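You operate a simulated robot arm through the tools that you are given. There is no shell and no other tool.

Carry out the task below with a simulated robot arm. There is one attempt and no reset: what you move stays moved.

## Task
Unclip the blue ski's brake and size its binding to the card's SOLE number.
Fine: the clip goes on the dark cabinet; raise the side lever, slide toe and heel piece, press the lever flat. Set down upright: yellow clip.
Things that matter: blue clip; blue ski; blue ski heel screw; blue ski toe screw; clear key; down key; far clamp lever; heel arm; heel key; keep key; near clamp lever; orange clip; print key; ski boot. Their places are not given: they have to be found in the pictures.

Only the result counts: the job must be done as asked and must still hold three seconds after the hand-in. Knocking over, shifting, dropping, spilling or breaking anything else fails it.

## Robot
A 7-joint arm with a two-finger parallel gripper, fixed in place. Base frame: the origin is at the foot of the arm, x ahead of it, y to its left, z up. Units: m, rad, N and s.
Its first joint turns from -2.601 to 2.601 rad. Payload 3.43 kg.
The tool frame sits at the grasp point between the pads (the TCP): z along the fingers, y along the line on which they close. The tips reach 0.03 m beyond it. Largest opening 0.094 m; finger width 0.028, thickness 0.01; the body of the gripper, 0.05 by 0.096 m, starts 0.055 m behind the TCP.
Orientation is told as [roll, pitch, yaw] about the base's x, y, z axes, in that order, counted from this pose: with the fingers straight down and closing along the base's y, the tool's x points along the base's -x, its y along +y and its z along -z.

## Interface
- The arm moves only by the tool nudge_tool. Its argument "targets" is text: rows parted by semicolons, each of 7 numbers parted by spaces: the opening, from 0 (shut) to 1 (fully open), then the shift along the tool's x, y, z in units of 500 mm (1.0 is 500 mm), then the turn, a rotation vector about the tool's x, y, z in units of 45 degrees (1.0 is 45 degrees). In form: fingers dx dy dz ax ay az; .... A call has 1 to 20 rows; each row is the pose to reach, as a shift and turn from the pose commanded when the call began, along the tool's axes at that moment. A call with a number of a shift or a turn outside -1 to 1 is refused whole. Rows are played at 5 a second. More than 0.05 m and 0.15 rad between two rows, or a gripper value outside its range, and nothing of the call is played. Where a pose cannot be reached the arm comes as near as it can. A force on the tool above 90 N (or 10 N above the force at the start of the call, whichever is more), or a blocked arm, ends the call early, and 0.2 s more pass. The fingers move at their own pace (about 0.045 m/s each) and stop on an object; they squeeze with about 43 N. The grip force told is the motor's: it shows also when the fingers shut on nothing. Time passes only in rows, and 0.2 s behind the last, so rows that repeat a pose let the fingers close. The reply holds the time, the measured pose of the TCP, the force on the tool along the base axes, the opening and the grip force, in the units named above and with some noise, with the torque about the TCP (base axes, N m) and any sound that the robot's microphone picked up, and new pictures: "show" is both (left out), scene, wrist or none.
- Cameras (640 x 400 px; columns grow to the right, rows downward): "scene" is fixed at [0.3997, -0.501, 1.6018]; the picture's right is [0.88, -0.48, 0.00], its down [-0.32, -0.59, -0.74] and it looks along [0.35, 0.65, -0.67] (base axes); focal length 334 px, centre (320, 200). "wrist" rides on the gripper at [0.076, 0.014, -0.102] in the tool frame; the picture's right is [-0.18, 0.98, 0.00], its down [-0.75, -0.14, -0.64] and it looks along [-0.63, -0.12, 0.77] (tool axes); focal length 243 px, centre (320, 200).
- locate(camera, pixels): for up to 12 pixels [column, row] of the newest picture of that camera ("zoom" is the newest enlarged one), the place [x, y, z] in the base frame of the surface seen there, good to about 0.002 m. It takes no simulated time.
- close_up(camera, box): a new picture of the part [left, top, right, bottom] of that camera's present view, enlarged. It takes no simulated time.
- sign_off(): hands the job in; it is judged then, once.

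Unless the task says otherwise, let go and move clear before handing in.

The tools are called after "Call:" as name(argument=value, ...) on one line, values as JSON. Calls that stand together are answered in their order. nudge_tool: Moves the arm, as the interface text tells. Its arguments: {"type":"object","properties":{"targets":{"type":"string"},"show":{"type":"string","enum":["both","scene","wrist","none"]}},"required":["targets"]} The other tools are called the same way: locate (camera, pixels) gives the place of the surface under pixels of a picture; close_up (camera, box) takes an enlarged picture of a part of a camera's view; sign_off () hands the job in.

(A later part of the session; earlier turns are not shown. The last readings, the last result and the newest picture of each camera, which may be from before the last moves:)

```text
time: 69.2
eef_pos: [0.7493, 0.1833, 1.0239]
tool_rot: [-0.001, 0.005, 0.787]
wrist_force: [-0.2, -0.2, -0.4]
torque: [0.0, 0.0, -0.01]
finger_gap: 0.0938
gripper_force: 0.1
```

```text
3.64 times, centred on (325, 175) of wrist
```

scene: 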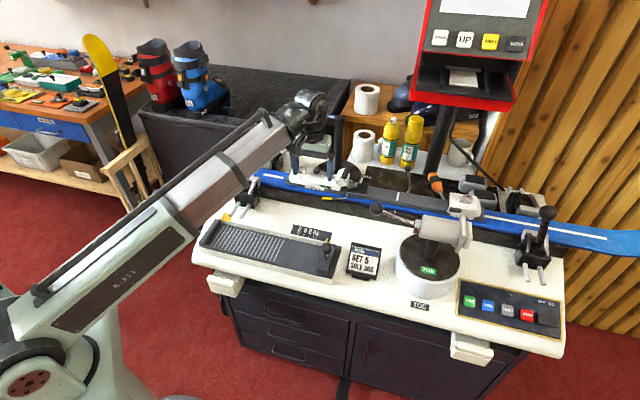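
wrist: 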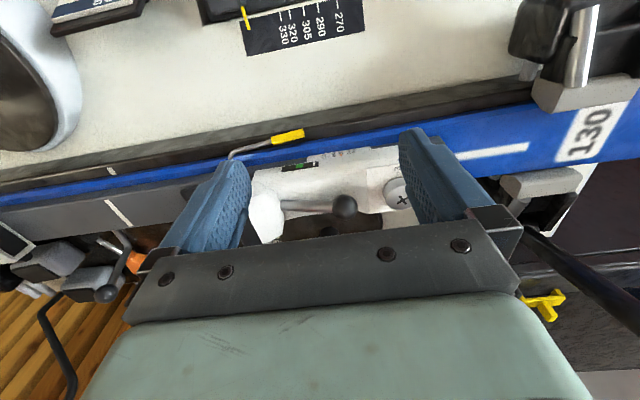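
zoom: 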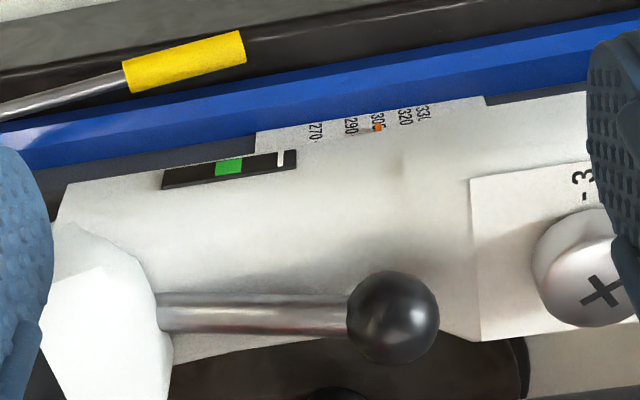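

From this square view the pointer (256) is within 0.2 mm of the 305 mark (258). Heel done. Now I locate the toe piece's boot-side face for pushing.

Call:
locate(camera="scene", pixels=[[449.8, 207.5], [448, 211.8], [450.4, 193.5], [448.7, 203], [449.3, 198], [448.2, 206], [455, 195], [452, 199], [447, 203], [455, 210], [447, 209], [460, 208]])

Call:
close_up(camera="wrist", box=[0, 190, 130, 310])

Call:
close_up(camera="scene", box=[440, 188, 472, 220])

```text
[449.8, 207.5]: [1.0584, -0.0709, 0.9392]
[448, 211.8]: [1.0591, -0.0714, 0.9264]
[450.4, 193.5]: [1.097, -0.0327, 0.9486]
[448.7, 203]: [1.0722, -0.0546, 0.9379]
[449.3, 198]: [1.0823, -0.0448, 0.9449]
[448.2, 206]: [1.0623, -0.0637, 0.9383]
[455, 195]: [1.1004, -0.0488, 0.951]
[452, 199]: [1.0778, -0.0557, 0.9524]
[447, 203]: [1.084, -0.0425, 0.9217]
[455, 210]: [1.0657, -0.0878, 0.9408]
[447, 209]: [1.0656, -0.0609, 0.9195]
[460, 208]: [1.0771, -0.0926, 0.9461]
```

```text
3.33 times, centred on (65, 250) of wrist
```

zoom: 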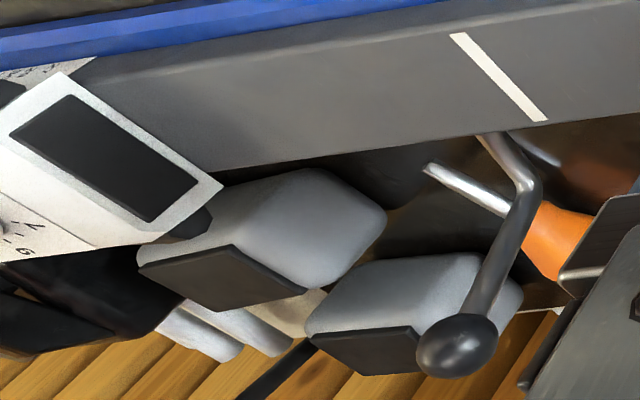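

```text
12.50 times, centred on (456, 204) of scene
```

zoom: 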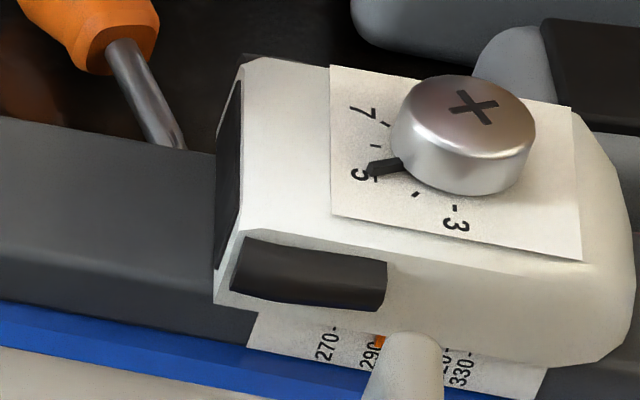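

The boot-side face of the toe piece is flat at s≈0.803, n 0.69–0.757, z 0.925–0.952. I'll go there with closed fingers tilted 45° across the ski, to push with the finger's flat side; first to a hover at s≈0.765, z≈1.10.

Call:
nudge_tool(targets="0.6 -0.0071 -0.0719 -0.0152 0 -0.143 0; 0.3 -0.0143 -0.1438 -0.0304 0 -0.286 0; 0 -0.0214 -0.2158 -0.0456 0 -0.429 0; 0 -0.0286 -0.2877 -0.0608 0 -0.571 0; 0 -0.0357 -0.3596 -0.076 0 -0.714 0; 0 -0.0428 -0.4315 -0.0912 0 -0.857 0; 0 -0.05 -0.5034 -0.1064 0 -1 0; 0 -0.0571 -0.5754 -0.1216 0 -1 0; 0 -0.0643 -0.6473 -0.1368 0 -1 0; 0 -0.0714 -0.7192 -0.152 0 -1 0; 0 -0.0714 -0.7192 -0.152 0 -1 0")

```text
time: 71.6
eef_pos: [1.0287, -0.0466, 1.1005]
tool_rot: [-0.001, -0.78, 0.787]
wrist_force: [0.2, -0.6, 0.3]
torque: [0.01, -0.03, 0.03]
finger_gap: 0.0
gripper_force: 33.6
```

scene: 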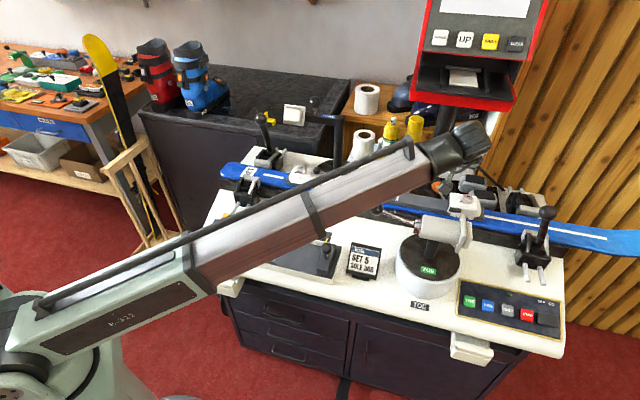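
wrist: 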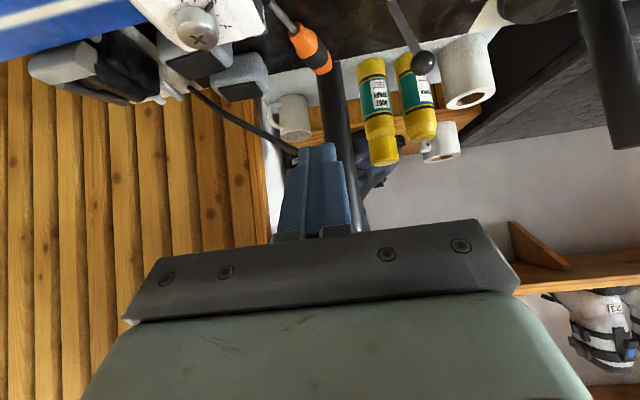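

Hover pose reached without trouble. Descend to just above the rail in front of the toe face.

Call:
nudge_tool(targets="0 0.041 0 0.048 0 0 0; 0 0.081 0 0.097 0 0 0; 0 0.122 0 0.146 0 0 0; 0 0.1605 0 0.1943 0 0 0; 0 0.1605 0 0.1943 0 0 0")

Call:
close_up(camera="scene", box=[420, 170, 500, 230])

Call:
close_up(camera="wrist", box=[160, 0, 420, 220])

```text
time: 72.7
eef_pos: [1.0376, -0.0375, 0.9897]
tool_rot: [-0.016, -0.791, 0.795]
wrist_force: [-14.4, -1.3, 32.0]
torque: [-2.75, 3.03, -1.19]
finger_gap: 0.0
gripper_force: 32.7
stopped in row 5: the force on the tool passed its limit at 108 N (the readings are from after the stop); the commanded pose is now the measured one
```

scene: 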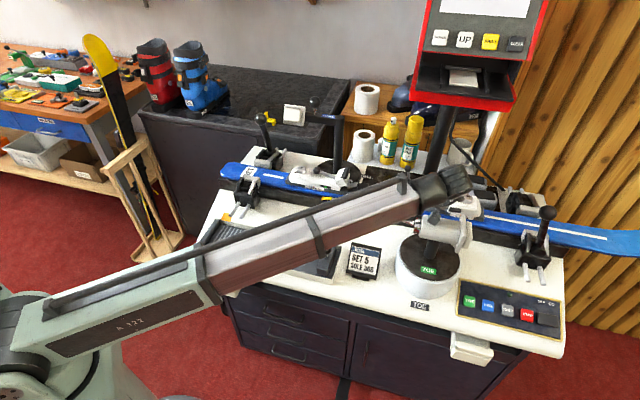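
wrist: 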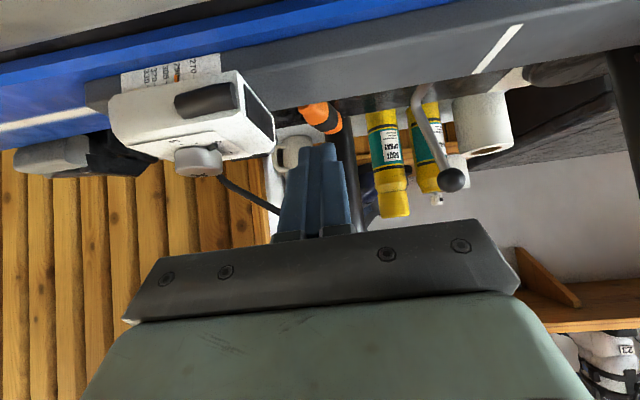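

```text
6.67 times, centred on (460, 200) of scene
```

zoom: 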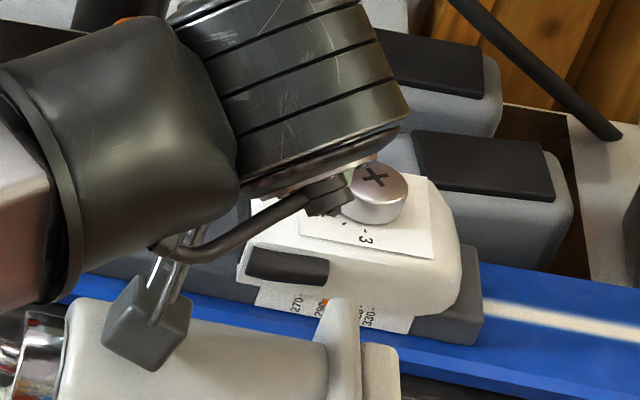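

```text
1.82 times, centred on (290, 110) of wrist
```

zoom: 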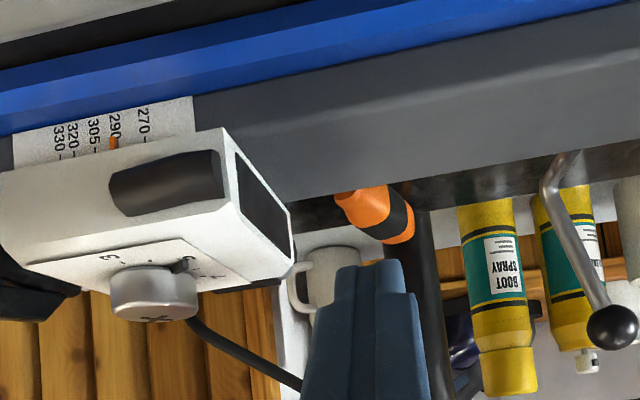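

The stop at z=0.99 was a contact: a small box on the wrist (150,325 in the scene zoom) came down on the toe press cylinder. I back straight up and check whether the press moved.

Call:
nudge_tool(targets="0 -0.028 0 -0.028 0 0 0; 0 -0.07 0 -0.07 0 0 0; 0 -0.11 0 -0.11 0 0 0; 0 -0.15 0 -0.15 0 0 0; 0 -0.15 0 -0.15 0 0 0")

Call:
close_up(camera="scene", box=[360, 170, 520, 290])

Call:
locate(camera="scene", pixels=[[377, 208], [395, 215], [418, 225], [440, 235], [462, 235], [430, 260]])

```text
time: 73.8
eef_pos: [1.0374, -0.037, 1.0929]
tool_rot: [-0.015, -0.789, 0.795]
wrist_force: [0.7, 0.3, -0.5]
torque: [0.01, 0.03, -0.01]
finger_gap: 0.0
gripper_force: 33.0
```

scene: 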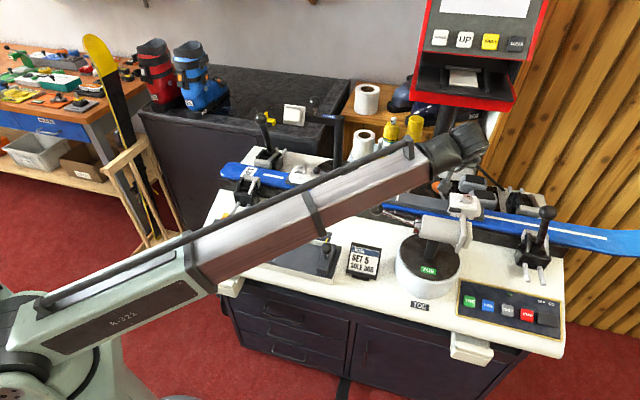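
wrist: 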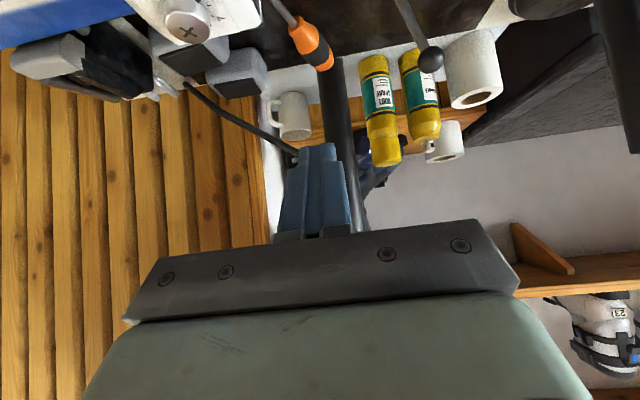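

```text
3.33 times, centred on (440, 230) of scene
```

zoom: 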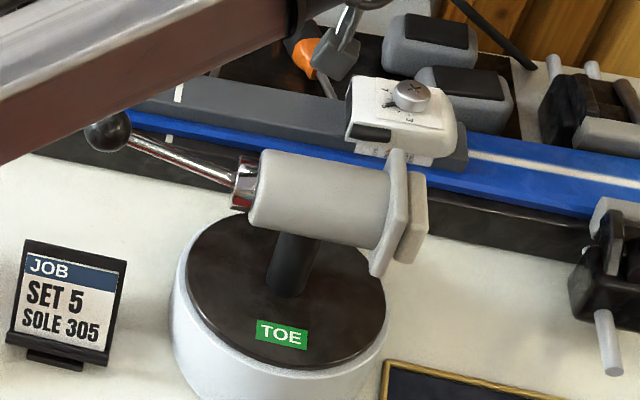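

```text
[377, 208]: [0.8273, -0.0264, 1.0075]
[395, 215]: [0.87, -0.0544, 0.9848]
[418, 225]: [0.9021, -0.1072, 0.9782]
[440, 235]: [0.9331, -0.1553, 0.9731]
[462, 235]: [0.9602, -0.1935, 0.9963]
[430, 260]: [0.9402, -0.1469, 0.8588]
```

The toe press readings are unchanged within noise, so nothing moved. I'll use the other approach instead: tilt along the ski (hand over the rail), which keeps the wrist away from the press. Yaw −90° in two steps, raised.

Call:
nudge_tool(targets="0 -0.0095 0.0167 -0.0094 0.118 0 0.117; 0 -0.019 0.0333 -0.0188 0.2366 0 0.2348; 0 -0.0284 0.05 -0.0282 0.355 0 0.352; 0 -0.0379 0.0667 -0.0376 0.473 0 0.47; 0 -0.0473 0.0833 -0.047 0.591 0 0.587; 0 -0.0568 0.1 -0.0564 0.71 0 0.7045; 0 -0.0568 0.1 -0.0564 0.71 0 0.7045")

```text
time: 75.5
eef_pos: [1.0039, -0.0023, 1.132]
tool_rot: [-0.012, -0.797, 0.005]
wrist_force: [-0.1, -0.5, -0.3]
torque: [-0.01, -0.02, 0.01]
finger_gap: 0.0
gripper_force: 32.8
```

scene: 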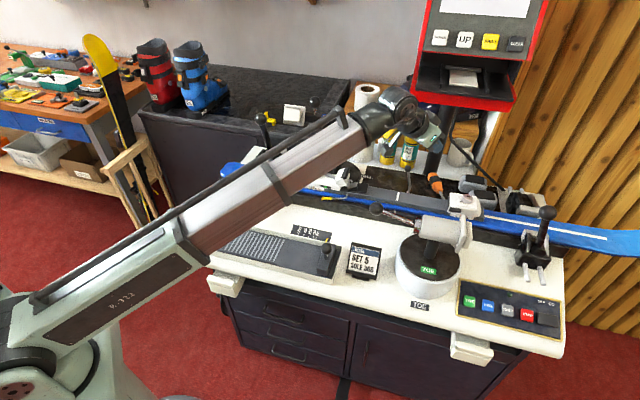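
wrist: 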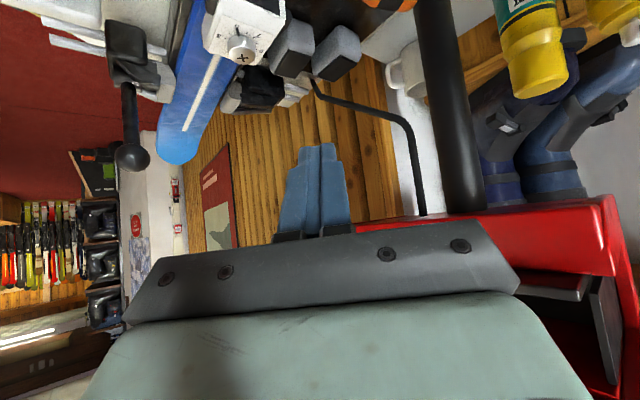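

Halfway. Second −45° yaw, coming to hover in front of the toe piece above the rail.

Call:
nudge_tool(targets="0 0.0035 0 0.0117 0.119 0 0.116; 0 0.007 0 0.0235 0.2377 0 0.2322; 0 0.0104 0 0.0352 0.3566 0 0.3484; 0 0.0139 0 0.0469 0.4754 0 0.4645; 0 0.0173 0 0.0587 0.5943 0 0.5806; 0 0.0208 0 0.0704 0.7131 0 0.6967; 0 0.0208 0 0.0704 0.7131 0 0.6967")

Call:
close_up(camera="scene", box=[380, 110, 500, 220])

```text
time: 77.0
eef_pos: [1.0212, -0.0025, 1.0996]
tool_rot: [-0.01, -0.801, -0.783]
wrist_force: [-0.2, -0.2, 0.5]
torque: [-0.01, 0.01, 0.02]
finger_gap: 0.0
gripper_force: 32.6
```

scene: 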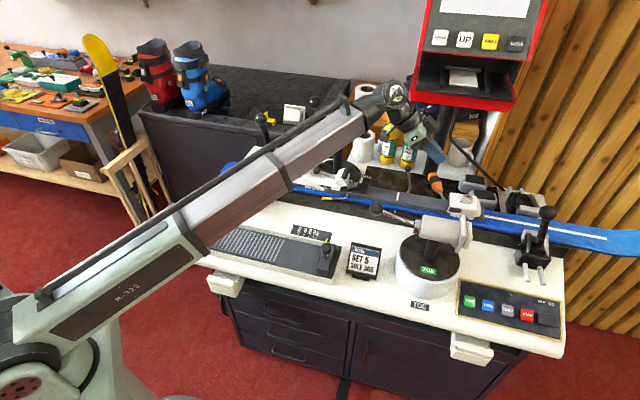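
wrist: 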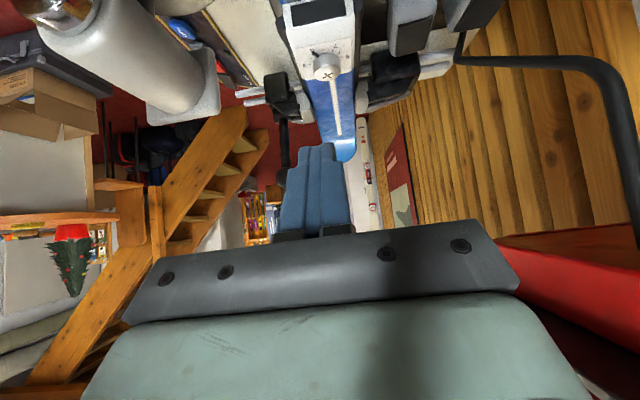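

```text
3.64 times, centred on (440, 165) of scene
```

zoom: 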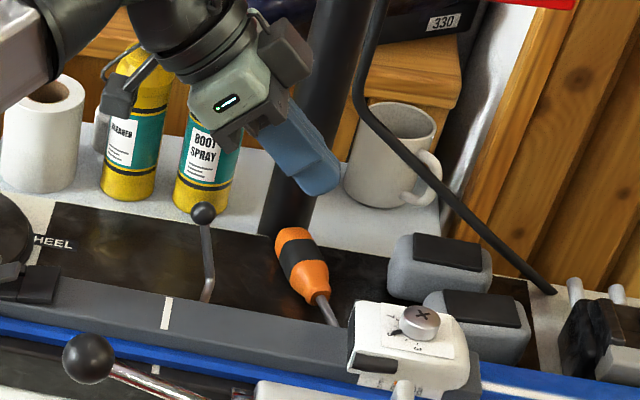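

I'll reduce the tilt to about 30° here (keeps the hand clear of the raised lever) and test the reach before descending.

Call:
nudge_tool(targets="0 0 0 0 0.004 0.12 0; 0 0 0 0.008 0.24 0; 0 0 0 0 0.012 0.36 0; 0 0 0 0 0.012 0.36 0", show="none")

```text
refused: a row must be a list of 7 entries
```

Call:
nudge_tool(targets="0 0 0 0 0.004 0.12 0; 0 0 0 0 0.008 0.24 0; 0 0 0 0 0.012 0.36 0; 0 0 0 0 0.012 0.36 0", show="none")

```text
time: 78.0
eef_pos: [1.0197, -0.0025, 1.0998]
tool_rot: [-0.017, -0.518, -0.779]
wrist_force: [0.7, -0.4, -0.7]
torque: [0.01, 0.04, 0.01]
finger_gap: 0.0
gripper_force: 33.6
```

Reached 30° tilt cleanly. Descend part-way and inspect clearances around the lever.

Call:
nudge_tool(targets="0 0.017 -0.001 0.055 -0.005 0 0; 0 0.034 -0.002 0.11 -0.01 0 0; 0 0.05 -0.003 0.165 -0.015 0 0; 0 0.05 -0.003 0.165 -0.02 0 0")

Call:
close_up(camera="scene", box=[380, 125, 500, 220])

Call:
close_up(camera="wrist", box=[180, 0, 480, 220])

```text
time: 79.0
eef_pos: [1.0329, -0.017, 1.0165]
tool_rot: [-0.002, -0.519, -0.782]
wrist_force: [0.3, 0.1, -0.1]
torque: [0.01, 0.01, -0.01]
finger_gap: 0.0
gripper_force: 33.5
```

scene: 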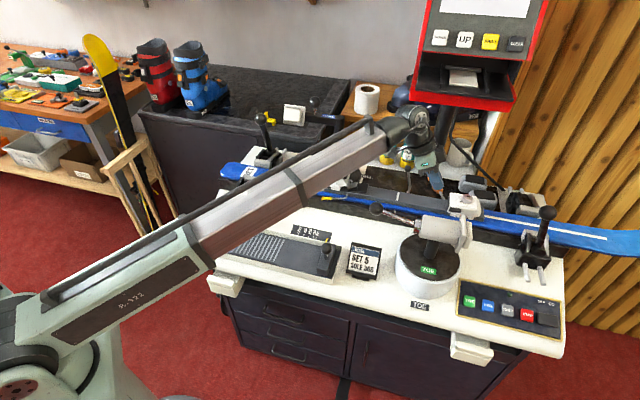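
wrist: 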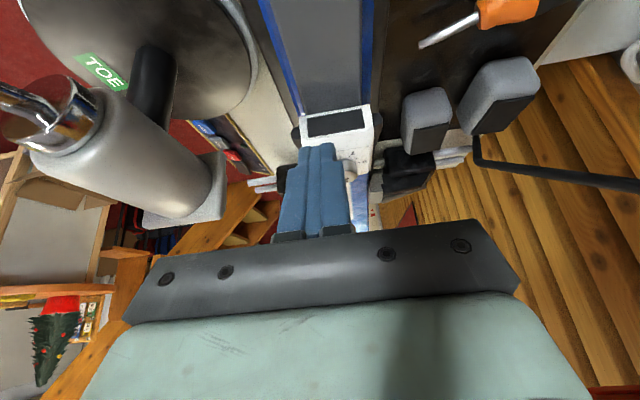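

```text
4.21 times, centred on (440, 172) of scene
```

zoom: 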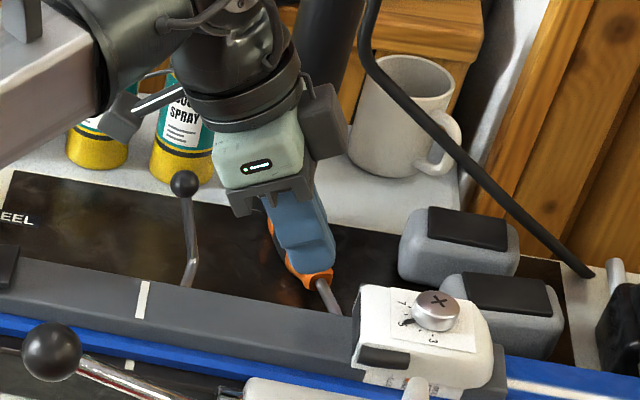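

```text
1.82 times, centred on (330, 110) of wrist
```

zoom: 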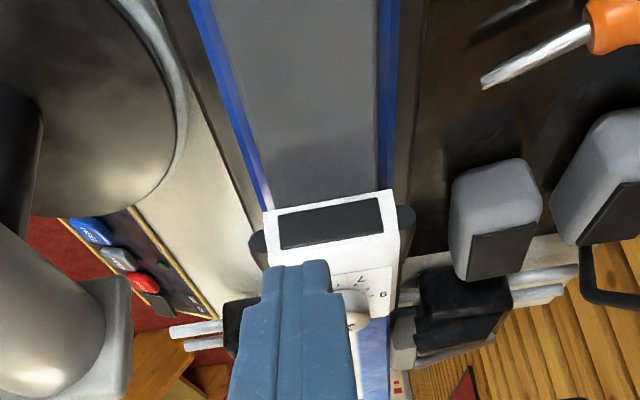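

Clearances look fine: the lever ball is left of the hand and the toe face lies ahead of the fingertips. Descend to push height about 15 mm before the face.

Call:
nudge_tool(targets="0 0.011 0.005 0.036 0 0 0; 0 0.022 0.01 0.072 0 0 0; 0 0.0337 0.014 0.1086 0 0 0; 0 0.0337 0.014 0.1086 0 0 0")

Call:
close_up(camera="scene", box=[380, 125, 500, 220])

Call:
close_up(camera="scene", box=[458, 210, 470, 218])

```text
time: 80.0
eef_pos: [1.046, -0.0211, 0.9598]
tool_rot: [0.001, -0.517, -0.783]
wrist_force: [-0.5, -1.1, 1.2]
torque: [0.02, 0.0, 0.0]
finger_gap: 0.0001
gripper_force: 33.0
```

scene: 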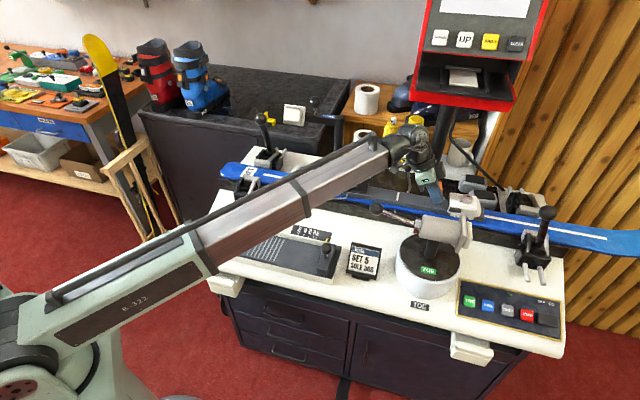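
wrist: 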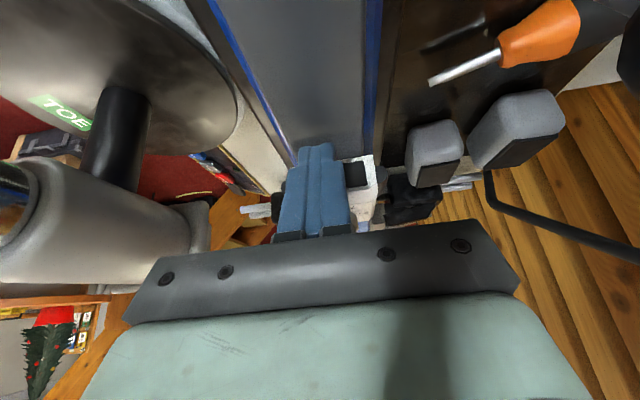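

```text
4.21 times, centred on (440, 172) of scene
```

zoom: 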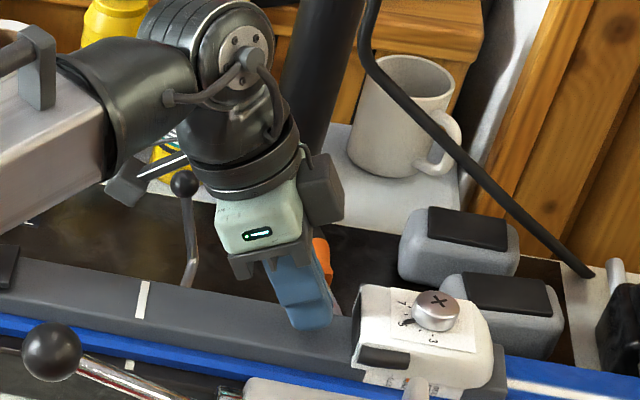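

```text
16.00 times, centred on (464, 214) of scene
```

zoom: 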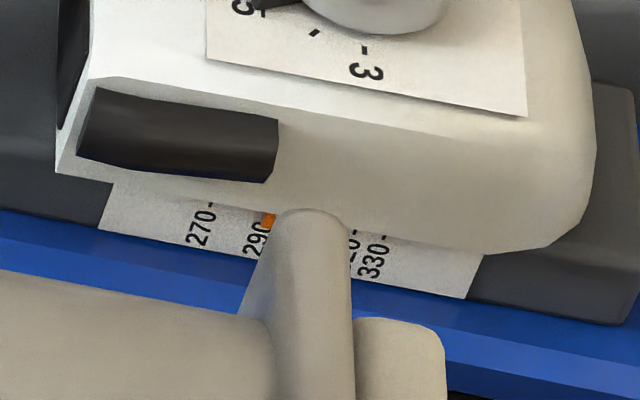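

In place with no contact. Push forward along the ski 18 mm (contact expected at ~16 mm) and check.

Call:
nudge_tool(targets="0 -0.0104 0 0.0059 0 0 0; 0 -0.0209 0 0.0119 0 0 0; 0 -0.0313 0 0.0178 0 0 0; 0 -0.0313 0 0.0178 0 0 0", show="none")

Call:
close_up(camera="scene", box=[458, 210, 470, 218])

Call:
close_up(camera="scene", box=[420, 165, 500, 225])

```text
time: 81.0
eef_pos: [1.0589, -0.034, 0.9599]
tool_rot: [0.0, -0.521, -0.783]
wrist_force: [-0.2, 0.5, 0.2]
torque: [0.0, 0.02, 0.01]
finger_gap: 0.0
gripper_force: 33.4
```

```text
16.00 times, centred on (464, 214) of scene
```

zoom: 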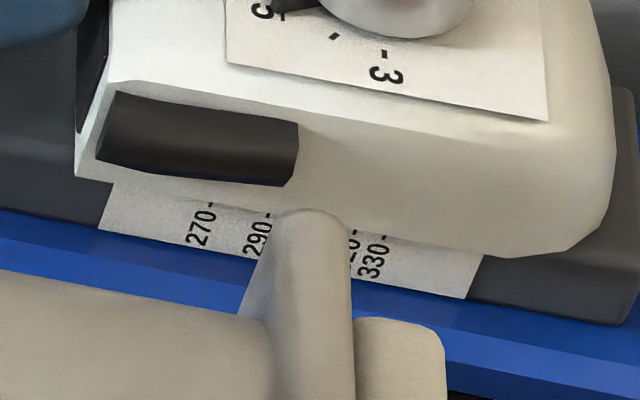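

```text
6.67 times, centred on (460, 195) of scene
```

zoom: 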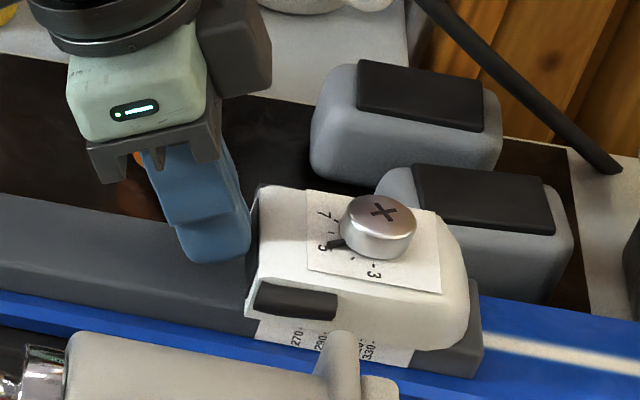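

The toe moved about 3.4 mm (black wing edge 278→298 px in the zoom). About 4.9 mm remain; push 4 mm more.

Call:
nudge_tool(targets="0 -0.0035 0 0.002 0 0 0; 0 -0.007 0 0.004 0 0 0; 0 -0.007 0 0.004 0 0 0", show="none")

Call:
close_up(camera="scene", box=[458, 210, 470, 218])

Call:
close_up(camera="wrist", box=[240, 120, 400, 230])

```text
time: 81.8
eef_pos: [1.0615, -0.036, 0.9597]
tool_rot: [0.003, -0.518, -0.781]
wrist_force: [-1.3, 1.4, 0.4]
torque: [0.0, 0.0, 0.0]
finger_gap: 0.0
gripper_force: 32.9
```

```text
16.00 times, centred on (464, 214) of scene
```

zoom: 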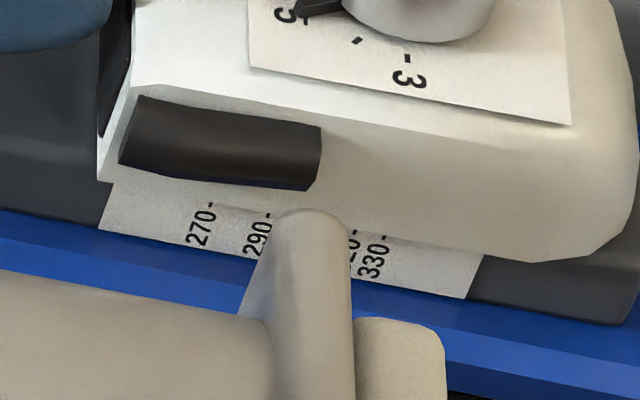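

```text
3.64 times, centred on (320, 175) of wrist
```

zoom: 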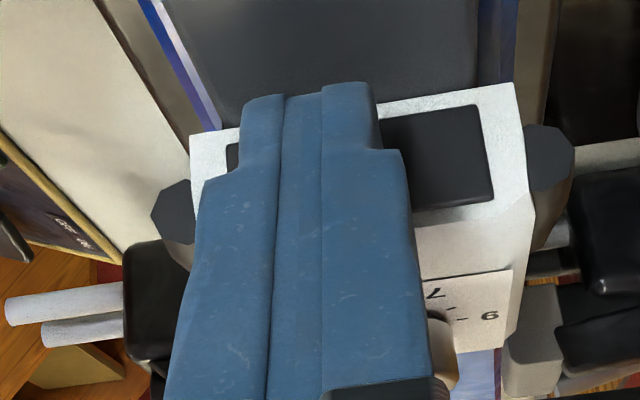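

By pixel shift the toe has moved ≈7.2 mm, nearly there, but the pointer is hidden behind the press arm from the scene camera. I retreat and go look with the wrist camera from the near side before the final nudge.

Call:
nudge_tool(targets="0 0.026 0 -0.0149 0 0 0; 0 0.0521 0 -0.0297 0 0 0; 0 0.0174 0 -0.09 0 0 0; 0 -0.0173 0 -0.151 0 0 0; 0 -0.052 0 -0.212 0 0 0; 0 -0.0866 0 -0.2729 0 0 0; 0 -0.0866 0 -0.2729 0 0 0", show="none")

Call:
close_up(camera="scene", box=[458, 210, 470, 218])

```text
time: 83.5
eef_pos: [1.0405, -0.0155, 1.1003]
tool_rot: [-0.001, -0.518, -0.781]
wrist_force: [0.3, -0.3, 0.1]
torque: [0.01, 0.02, 0.0]
finger_gap: 0.0001
gripper_force: 33.0
```

```text
16.00 times, centred on (464, 214) of scene
```

zoom: 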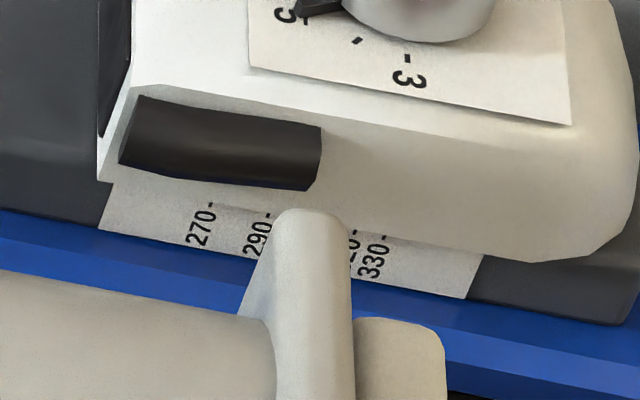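

Toe stays put. Yaw back +45° while moving to the near side.

Call:
nudge_tool(targets="0 -0.0033 -0.02 -0.0058 -0.0825 0 -0.1448; 0 -0.0066 -0.04 -0.0116 -0.165 0 -0.2896; 0 -0.0099 -0.06 -0.0174 -0.2475 0 -0.4344; 0 -0.0132 -0.08 -0.0232 -0.33 0 -0.5792; 0 -0.0165 -0.1 -0.029 -0.4126 0 -0.724; 0 -0.0198 -0.12 -0.0348 -0.4951 0 -0.8688; 0 -0.0198 -0.12 -0.0348 -0.4951 0 -0.8688", show="none")

```text
time: 85.0
eef_pos: [0.9974, -0.0579, 1.1207]
tool_rot: [0.0, -0.52, 0.005]
wrist_force: [-0.3, 0.4, 0.7]
torque: [-0.03, 0.01, 0.0]
finger_gap: 0.0
gripper_force: 32.7
```

Call:
nudge_tool(targets="0 0.0025 -0.0195 0.0024 -0.082 0 -0.1432; 0 0.005 -0.039 0.0048 -0.164 0 -0.2864; 0 0.0076 -0.0584 0.0072 -0.246 0 -0.4297; 0 0.01 -0.078 0.0096 -0.328 0 -0.573; 0 0.0127 -0.0973 0.012 -0.41 0 -0.716; 0 0.0152 -0.1168 0.0144 -0.492 0 -0.8593; 0 0.0152 -0.1168 0.0144 -0.492 0 -0.8593")

```text
time: 86.7
eef_pos: [0.9947, -0.1161, 1.1112]
tool_rot: [0.0, -0.52, 0.784]
wrist_force: [-0.3, -0.5, 0.5]
torque: [0.02, 0.01, -0.03]
finger_gap: 0.0001
gripper_force: 33.3
```

scene: 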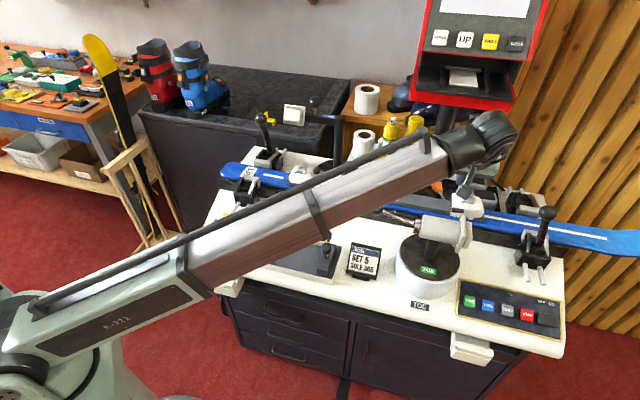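
wrist: 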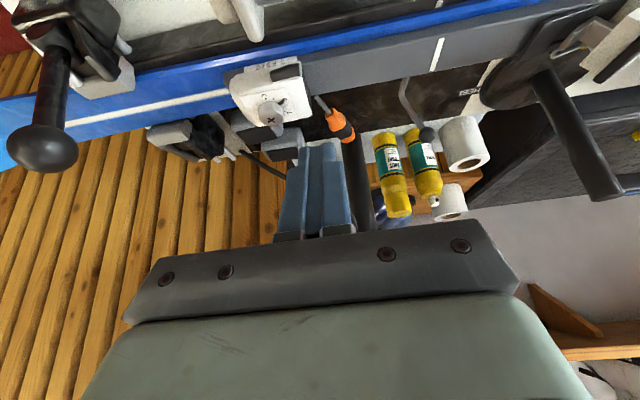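

The toe scale is at (270,65) in the wrist view. Zooming in.

Call:
close_up(camera="wrist", box=[250, 52, 290, 77])

Call:
close_up(camera="wrist", box=[200, 20, 330, 140])

```text
16.00 times, centred on (270, 64) of wrist
```

zoom: 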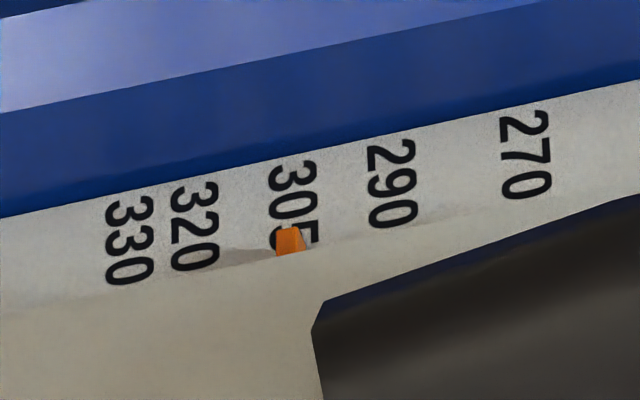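

```text
3.33 times, centred on (265, 80) of wrist
```

zoom: 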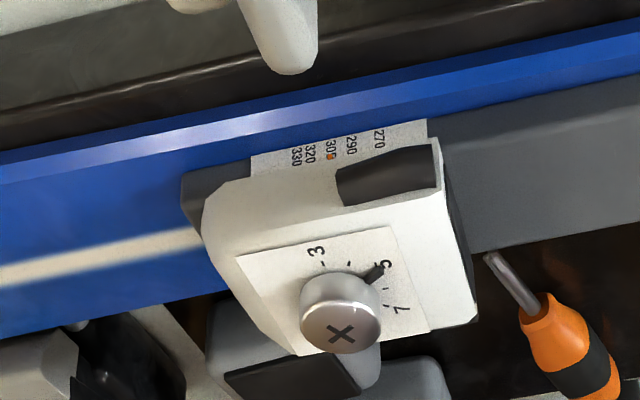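

The pointer (291) sits at the 305 mark (293), but my line of sight is slanted. I'll locate the pointer and move for a square view.

Call:
locate(camera="wrist", pixels=[[268.2, 66.5], [268.3, 64], [262, 66], [280, 62], [258, 67], [283, 60], [268, 60]])

Call:
locate(camera="scene", pixels=[[457.5, 214.5], [461, 215.5], [467.5, 217.3], [456, 214]])

```text
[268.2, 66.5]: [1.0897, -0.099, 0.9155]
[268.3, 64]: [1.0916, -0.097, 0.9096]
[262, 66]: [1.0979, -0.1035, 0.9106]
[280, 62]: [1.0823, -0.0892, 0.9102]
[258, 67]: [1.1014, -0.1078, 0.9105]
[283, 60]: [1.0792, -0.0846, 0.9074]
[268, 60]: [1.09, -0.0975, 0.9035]
```

```text
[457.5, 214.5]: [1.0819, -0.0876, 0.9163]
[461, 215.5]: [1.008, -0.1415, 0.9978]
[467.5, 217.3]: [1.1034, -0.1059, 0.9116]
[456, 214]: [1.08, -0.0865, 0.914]
```

Pointer is at s≈0.846; I shift the camera about 6 cm along the ski to look squarely at it.

Call:
nudge_tool(targets="0 0.0116 -0.04 -0.0066 0 0 0; 0 0.0231 -0.08 -0.0133 0 0 0; 0 0.0347 -0.12 -0.0199 0 0 0; 0 0.0347 -0.12 -0.0199 0 0 0", show="wrist")

```text
time: 87.7
eef_pos: [1.0233, -0.1745, 1.1107]
tool_rot: [0.0, -0.52, 0.782]
wrist_force: [-0.7, 0.0, -0.1]
torque: [0.0, -0.02, -0.04]
finger_gap: 0.0001
gripper_force: 33.4
```

wrist: 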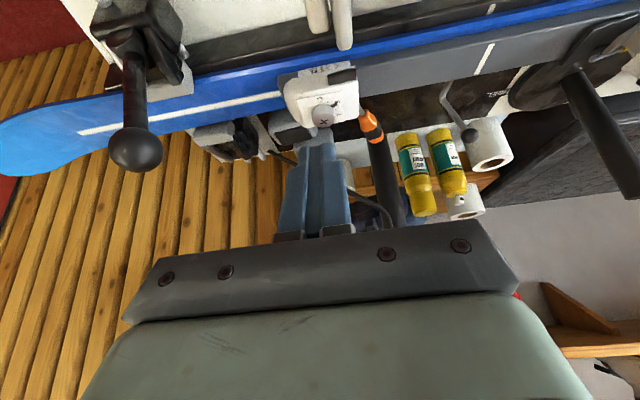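

Call:
close_up(camera="wrist", box=[302, 58, 342, 83])

Call:
close_up(camera="wrist", box=[260, 40, 390, 140])

```text
16.00 times, centred on (322, 70) of wrist
```

zoom: 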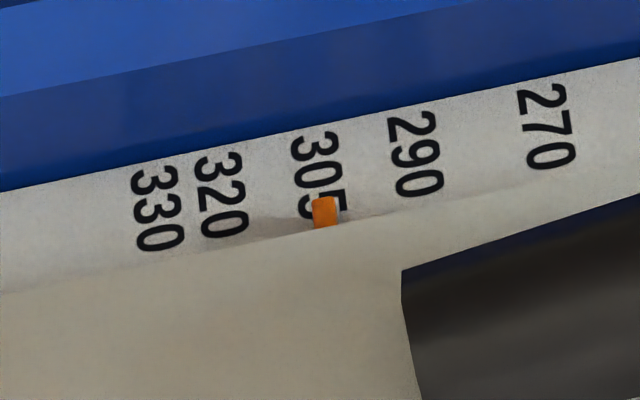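

```text
4.00 times, centred on (325, 90) of wrist
```

zoom: 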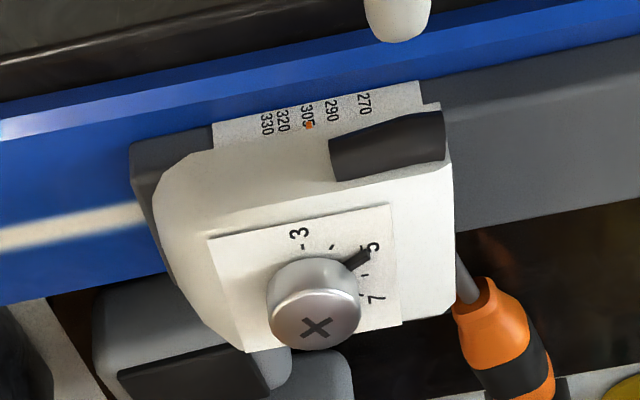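

Viewed squarely, the pointer centre (325,213) lies on the 305 line (passes 320,178 with the labels' slant) – the toe reads 305. Next is pressing the lever; first I locate the lever ball, the kiosk pole and other things near the path.

Call:
close_up(camera="scene", box=[370, 90, 490, 200])

Call:
locate(camera="scene", pixels=[[407.7, 168.7], [407.7, 166.5], [441, 130], [438, 160], [436, 175], [450, 155], [415, 110], [412, 90], [408, 180], [390, 130]])

```text
3.64 times, centred on (430, 145) of scene
```

zoom: 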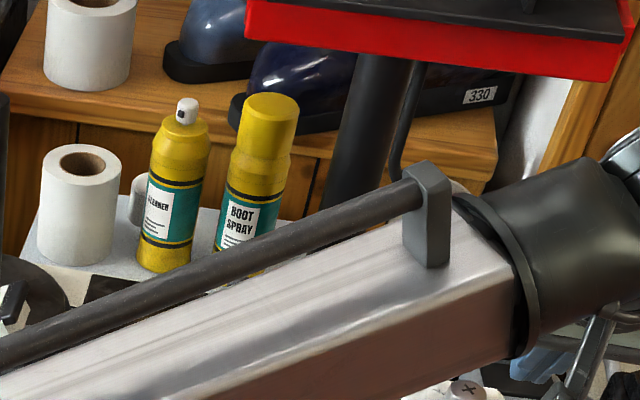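

```text
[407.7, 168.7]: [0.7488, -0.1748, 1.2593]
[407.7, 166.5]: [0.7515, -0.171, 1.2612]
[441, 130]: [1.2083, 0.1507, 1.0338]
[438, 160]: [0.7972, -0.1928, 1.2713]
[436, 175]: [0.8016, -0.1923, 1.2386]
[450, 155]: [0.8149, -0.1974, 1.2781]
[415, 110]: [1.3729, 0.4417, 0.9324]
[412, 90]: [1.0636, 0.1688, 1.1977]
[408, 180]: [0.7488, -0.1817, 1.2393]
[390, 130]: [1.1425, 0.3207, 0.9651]
```

The kiosk's red tray has a corner near (1.06,0.17,1.20), close to my path, so I map its edges first.

Call:
locate(camera="scene", pixels=[[411, 96], [413, 101], [411, 84], [430, 100], [450, 104], [480, 109], [510, 112], [515, 98], [440, 92], [470, 92], [420, 40], [430, 60]])

```text
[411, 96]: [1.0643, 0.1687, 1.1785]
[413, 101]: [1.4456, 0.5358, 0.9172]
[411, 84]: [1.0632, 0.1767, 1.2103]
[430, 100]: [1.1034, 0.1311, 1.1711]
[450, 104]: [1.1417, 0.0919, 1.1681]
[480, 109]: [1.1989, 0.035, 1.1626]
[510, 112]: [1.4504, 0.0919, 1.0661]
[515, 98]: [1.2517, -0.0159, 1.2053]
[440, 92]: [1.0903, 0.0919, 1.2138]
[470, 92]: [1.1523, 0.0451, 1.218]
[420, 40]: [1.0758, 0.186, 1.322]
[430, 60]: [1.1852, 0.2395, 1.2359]
```

The tray front is at n≈0.83–0.87 with z≥1.165, so I stay below/in front of it. With the present orientation (yaw 45°, tilted across), the finger's flat side can push the lever back toward the heel; I move to hover just beyond the lever.

Call:
nudge_tool(targets="0 -0.0506 0.0465 0.0328 0 0 0; 0 -0.1012 0.093 0.0656 0 0 0; 0 -0.1518 0.1395 0.0984 0 0 0; 0 -0.2023 0.186 0.1312 0 0 0; 0 -0.2529 0.2325 0.164 0 0 0; 0 -0.3035 0.279 0.1968 0 0 0; 0 -0.3035 0.279 0.1968 0 0 0")

Call:
close_up(camera="scene", box=[380, 100, 500, 210])

Call:
close_up(camera="wrist", box=[200, 0, 460, 200])

```text
time: 89.2
eef_pos: [1.0534, 0.054, 1.1002]
tool_rot: [0.0, -0.519, 0.783]
wrist_force: [-0.1, 0.6, 0.5]
torque: [-0.03, -0.01, 0.0]
finger_gap: 0.0002
gripper_force: 32.8
```

scene: 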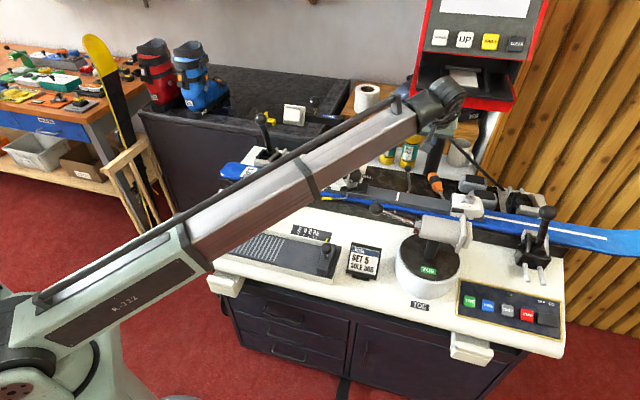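
wrist: 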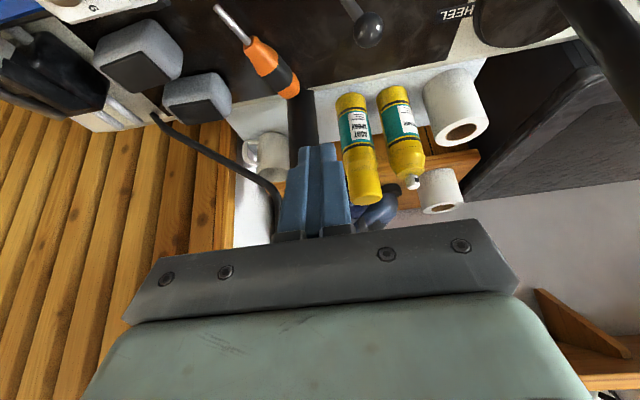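

```text
3.64 times, centred on (440, 155) of scene
```

zoom: 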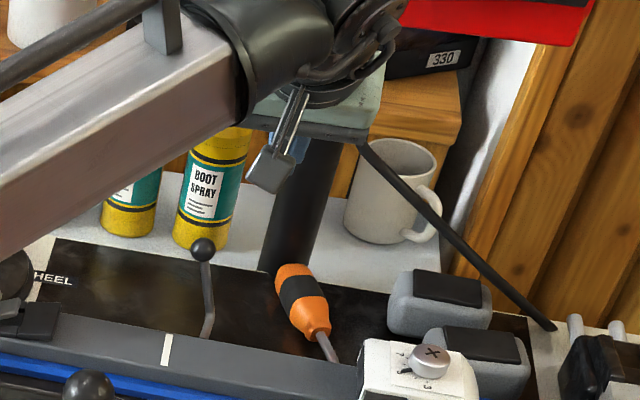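

```text
2.00 times, centred on (330, 100) of wrist
```

zoom: 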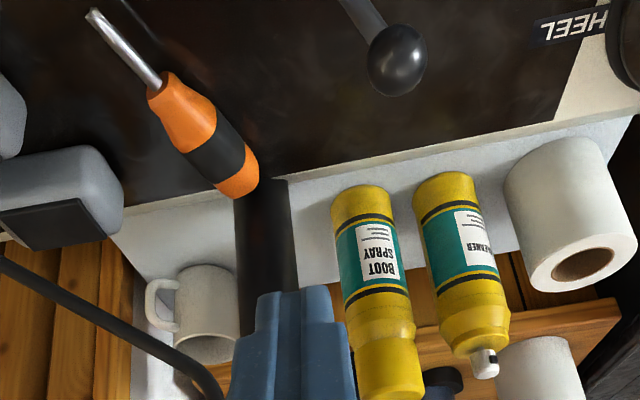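

I'll locate the dangling bracket on the wrist and the lever ball precisely.

Call:
locate(camera="scene", pixels=[[425, 160], [426, 164], [430, 150], [422, 162], [406.5, 168.5], [406.5, 166], [408, 175], [408.5, 185]])

Call:
locate(camera="wrist", pixels=[[366, 28], [358, 28], [376, 28], [366, 40], [352, 8]])

```text
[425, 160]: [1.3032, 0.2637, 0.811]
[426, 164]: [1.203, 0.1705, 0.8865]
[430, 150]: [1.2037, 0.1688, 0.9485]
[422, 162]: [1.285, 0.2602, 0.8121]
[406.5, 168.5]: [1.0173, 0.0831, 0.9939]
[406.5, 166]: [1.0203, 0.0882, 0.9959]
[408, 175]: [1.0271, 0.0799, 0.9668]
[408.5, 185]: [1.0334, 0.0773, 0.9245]
```

```text
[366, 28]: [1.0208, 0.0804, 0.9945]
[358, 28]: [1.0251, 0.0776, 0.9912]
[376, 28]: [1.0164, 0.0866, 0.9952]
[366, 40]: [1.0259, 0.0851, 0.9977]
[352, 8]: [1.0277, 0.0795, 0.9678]
```

Call:
locate(camera="scene", pixels=[[426.3, 145.4], [425, 150], [424, 152], [430, 140], [434, 132], [423, 147]])

```text
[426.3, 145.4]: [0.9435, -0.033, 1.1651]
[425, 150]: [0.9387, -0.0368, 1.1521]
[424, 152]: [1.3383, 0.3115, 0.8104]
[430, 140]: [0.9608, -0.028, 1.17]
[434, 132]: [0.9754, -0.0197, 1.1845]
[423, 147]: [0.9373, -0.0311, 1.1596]
```

Bracket clears everything for this press. Ball centre is (s 0.671, n 0.781, z 0.988). I descend beside it on the toe side, then push it toward the heel.

Call:
nudge_tool(targets="0 0.026 0 0.042 0 0 0; 0 0.053 0 0.084 0 0 0; 0 0.079 0 0.126 0 0 0; 0 0.1052 0 0.168 0 0 0; 0 0.1052 0 0.168 0 0 0")

Call:
close_up(camera="scene", box=[370, 130, 460, 200])

Call:
close_up(camera="wrist", box=[220, 40, 460, 200])

```text
time: 90.5
eef_pos: [1.049, 0.0509, 1.0006]
tool_rot: [0.0, -0.521, 0.78]
wrist_force: [-0.1, 0.5, -0.1]
torque: [-0.01, 0.02, 0.01]
finger_gap: 0.0
gripper_force: 33.0
```

scene: 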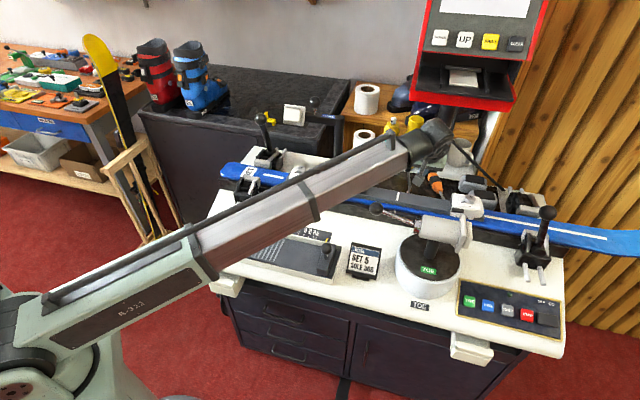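
wrist: 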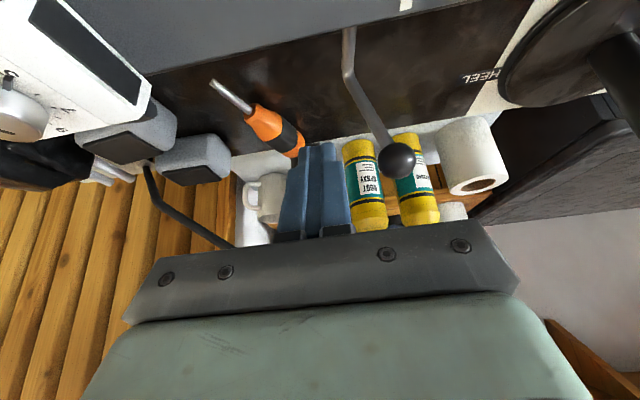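

```text
5.71 times, centred on (415, 165) of scene
```

zoom: 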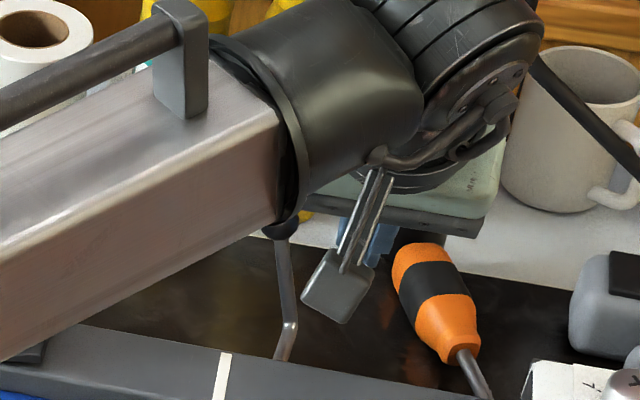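

```text
2.50 times, centred on (340, 120) of wrist
```

zoom: 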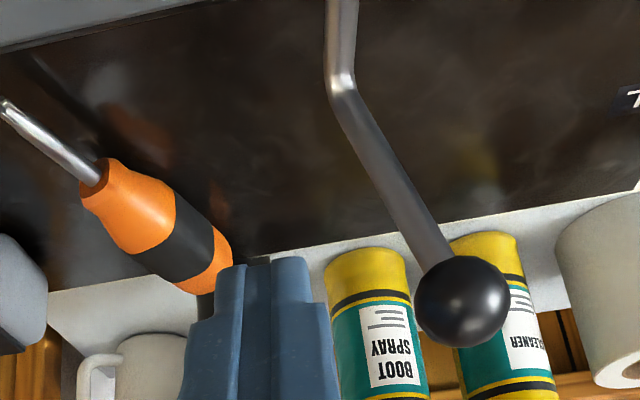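

The finger sits on the toe side of the lever. Push toward the heel in small steps.

Call:
nudge_tool(targets="0 0 0.025 0 0 0 0; 0 0 0.05 0 0 0 0; 0 0 0.075 0 0 0 0; 0 0 0.1 0 0 0 0; 0 0 0.125 0 0 0 0; 0 0 0.125 0 0 0 0")

Call:
close_up(camera="wrist", box=[220, 40, 460, 200])

```text
time: 91.8
eef_pos: [1.0066, 0.0942, 1.0011]
tool_rot: [-0.001, -0.52, 0.783]
wrist_force: [-0.8, 0.1, 0.2]
torque: [0.01, 0.01, 0.0]
finger_gap: 0.0
gripper_force: 32.7
```

scene: 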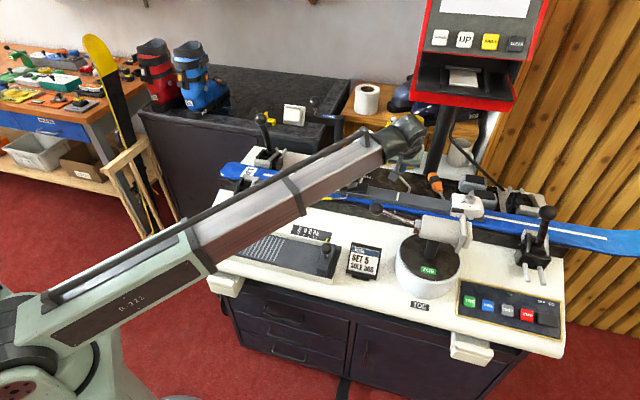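
wrist: 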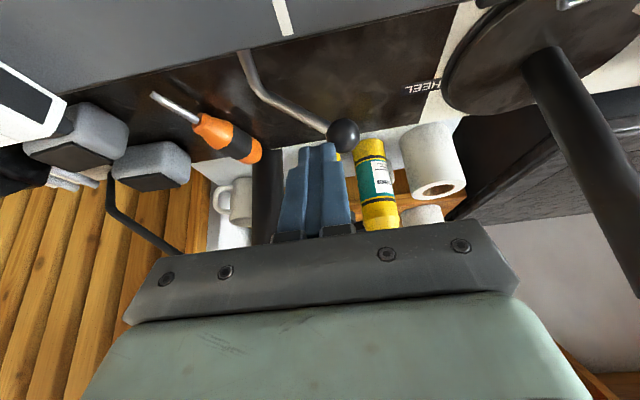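

```text
2.50 times, centred on (340, 120) of wrist
```

zoom: 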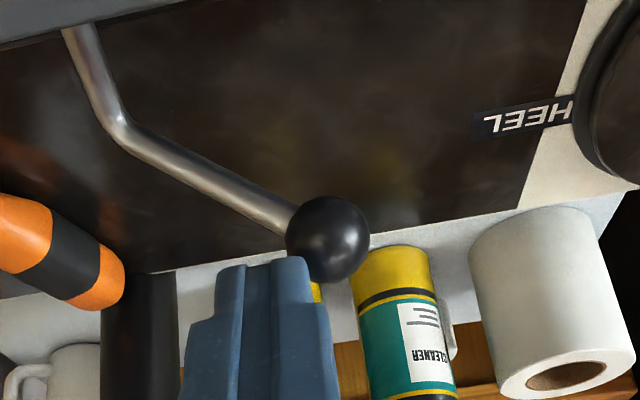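

The lever is near 45° now. Locate the ball, then press it down from above.

Call:
locate(camera="wrist", pixels=[[342, 133], [335, 130], [350, 133], [342, 143], [342, 124]])

```text
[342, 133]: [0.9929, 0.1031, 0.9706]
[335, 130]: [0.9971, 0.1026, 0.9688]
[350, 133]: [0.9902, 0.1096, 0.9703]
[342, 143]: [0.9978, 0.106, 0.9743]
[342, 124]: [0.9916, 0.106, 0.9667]
```

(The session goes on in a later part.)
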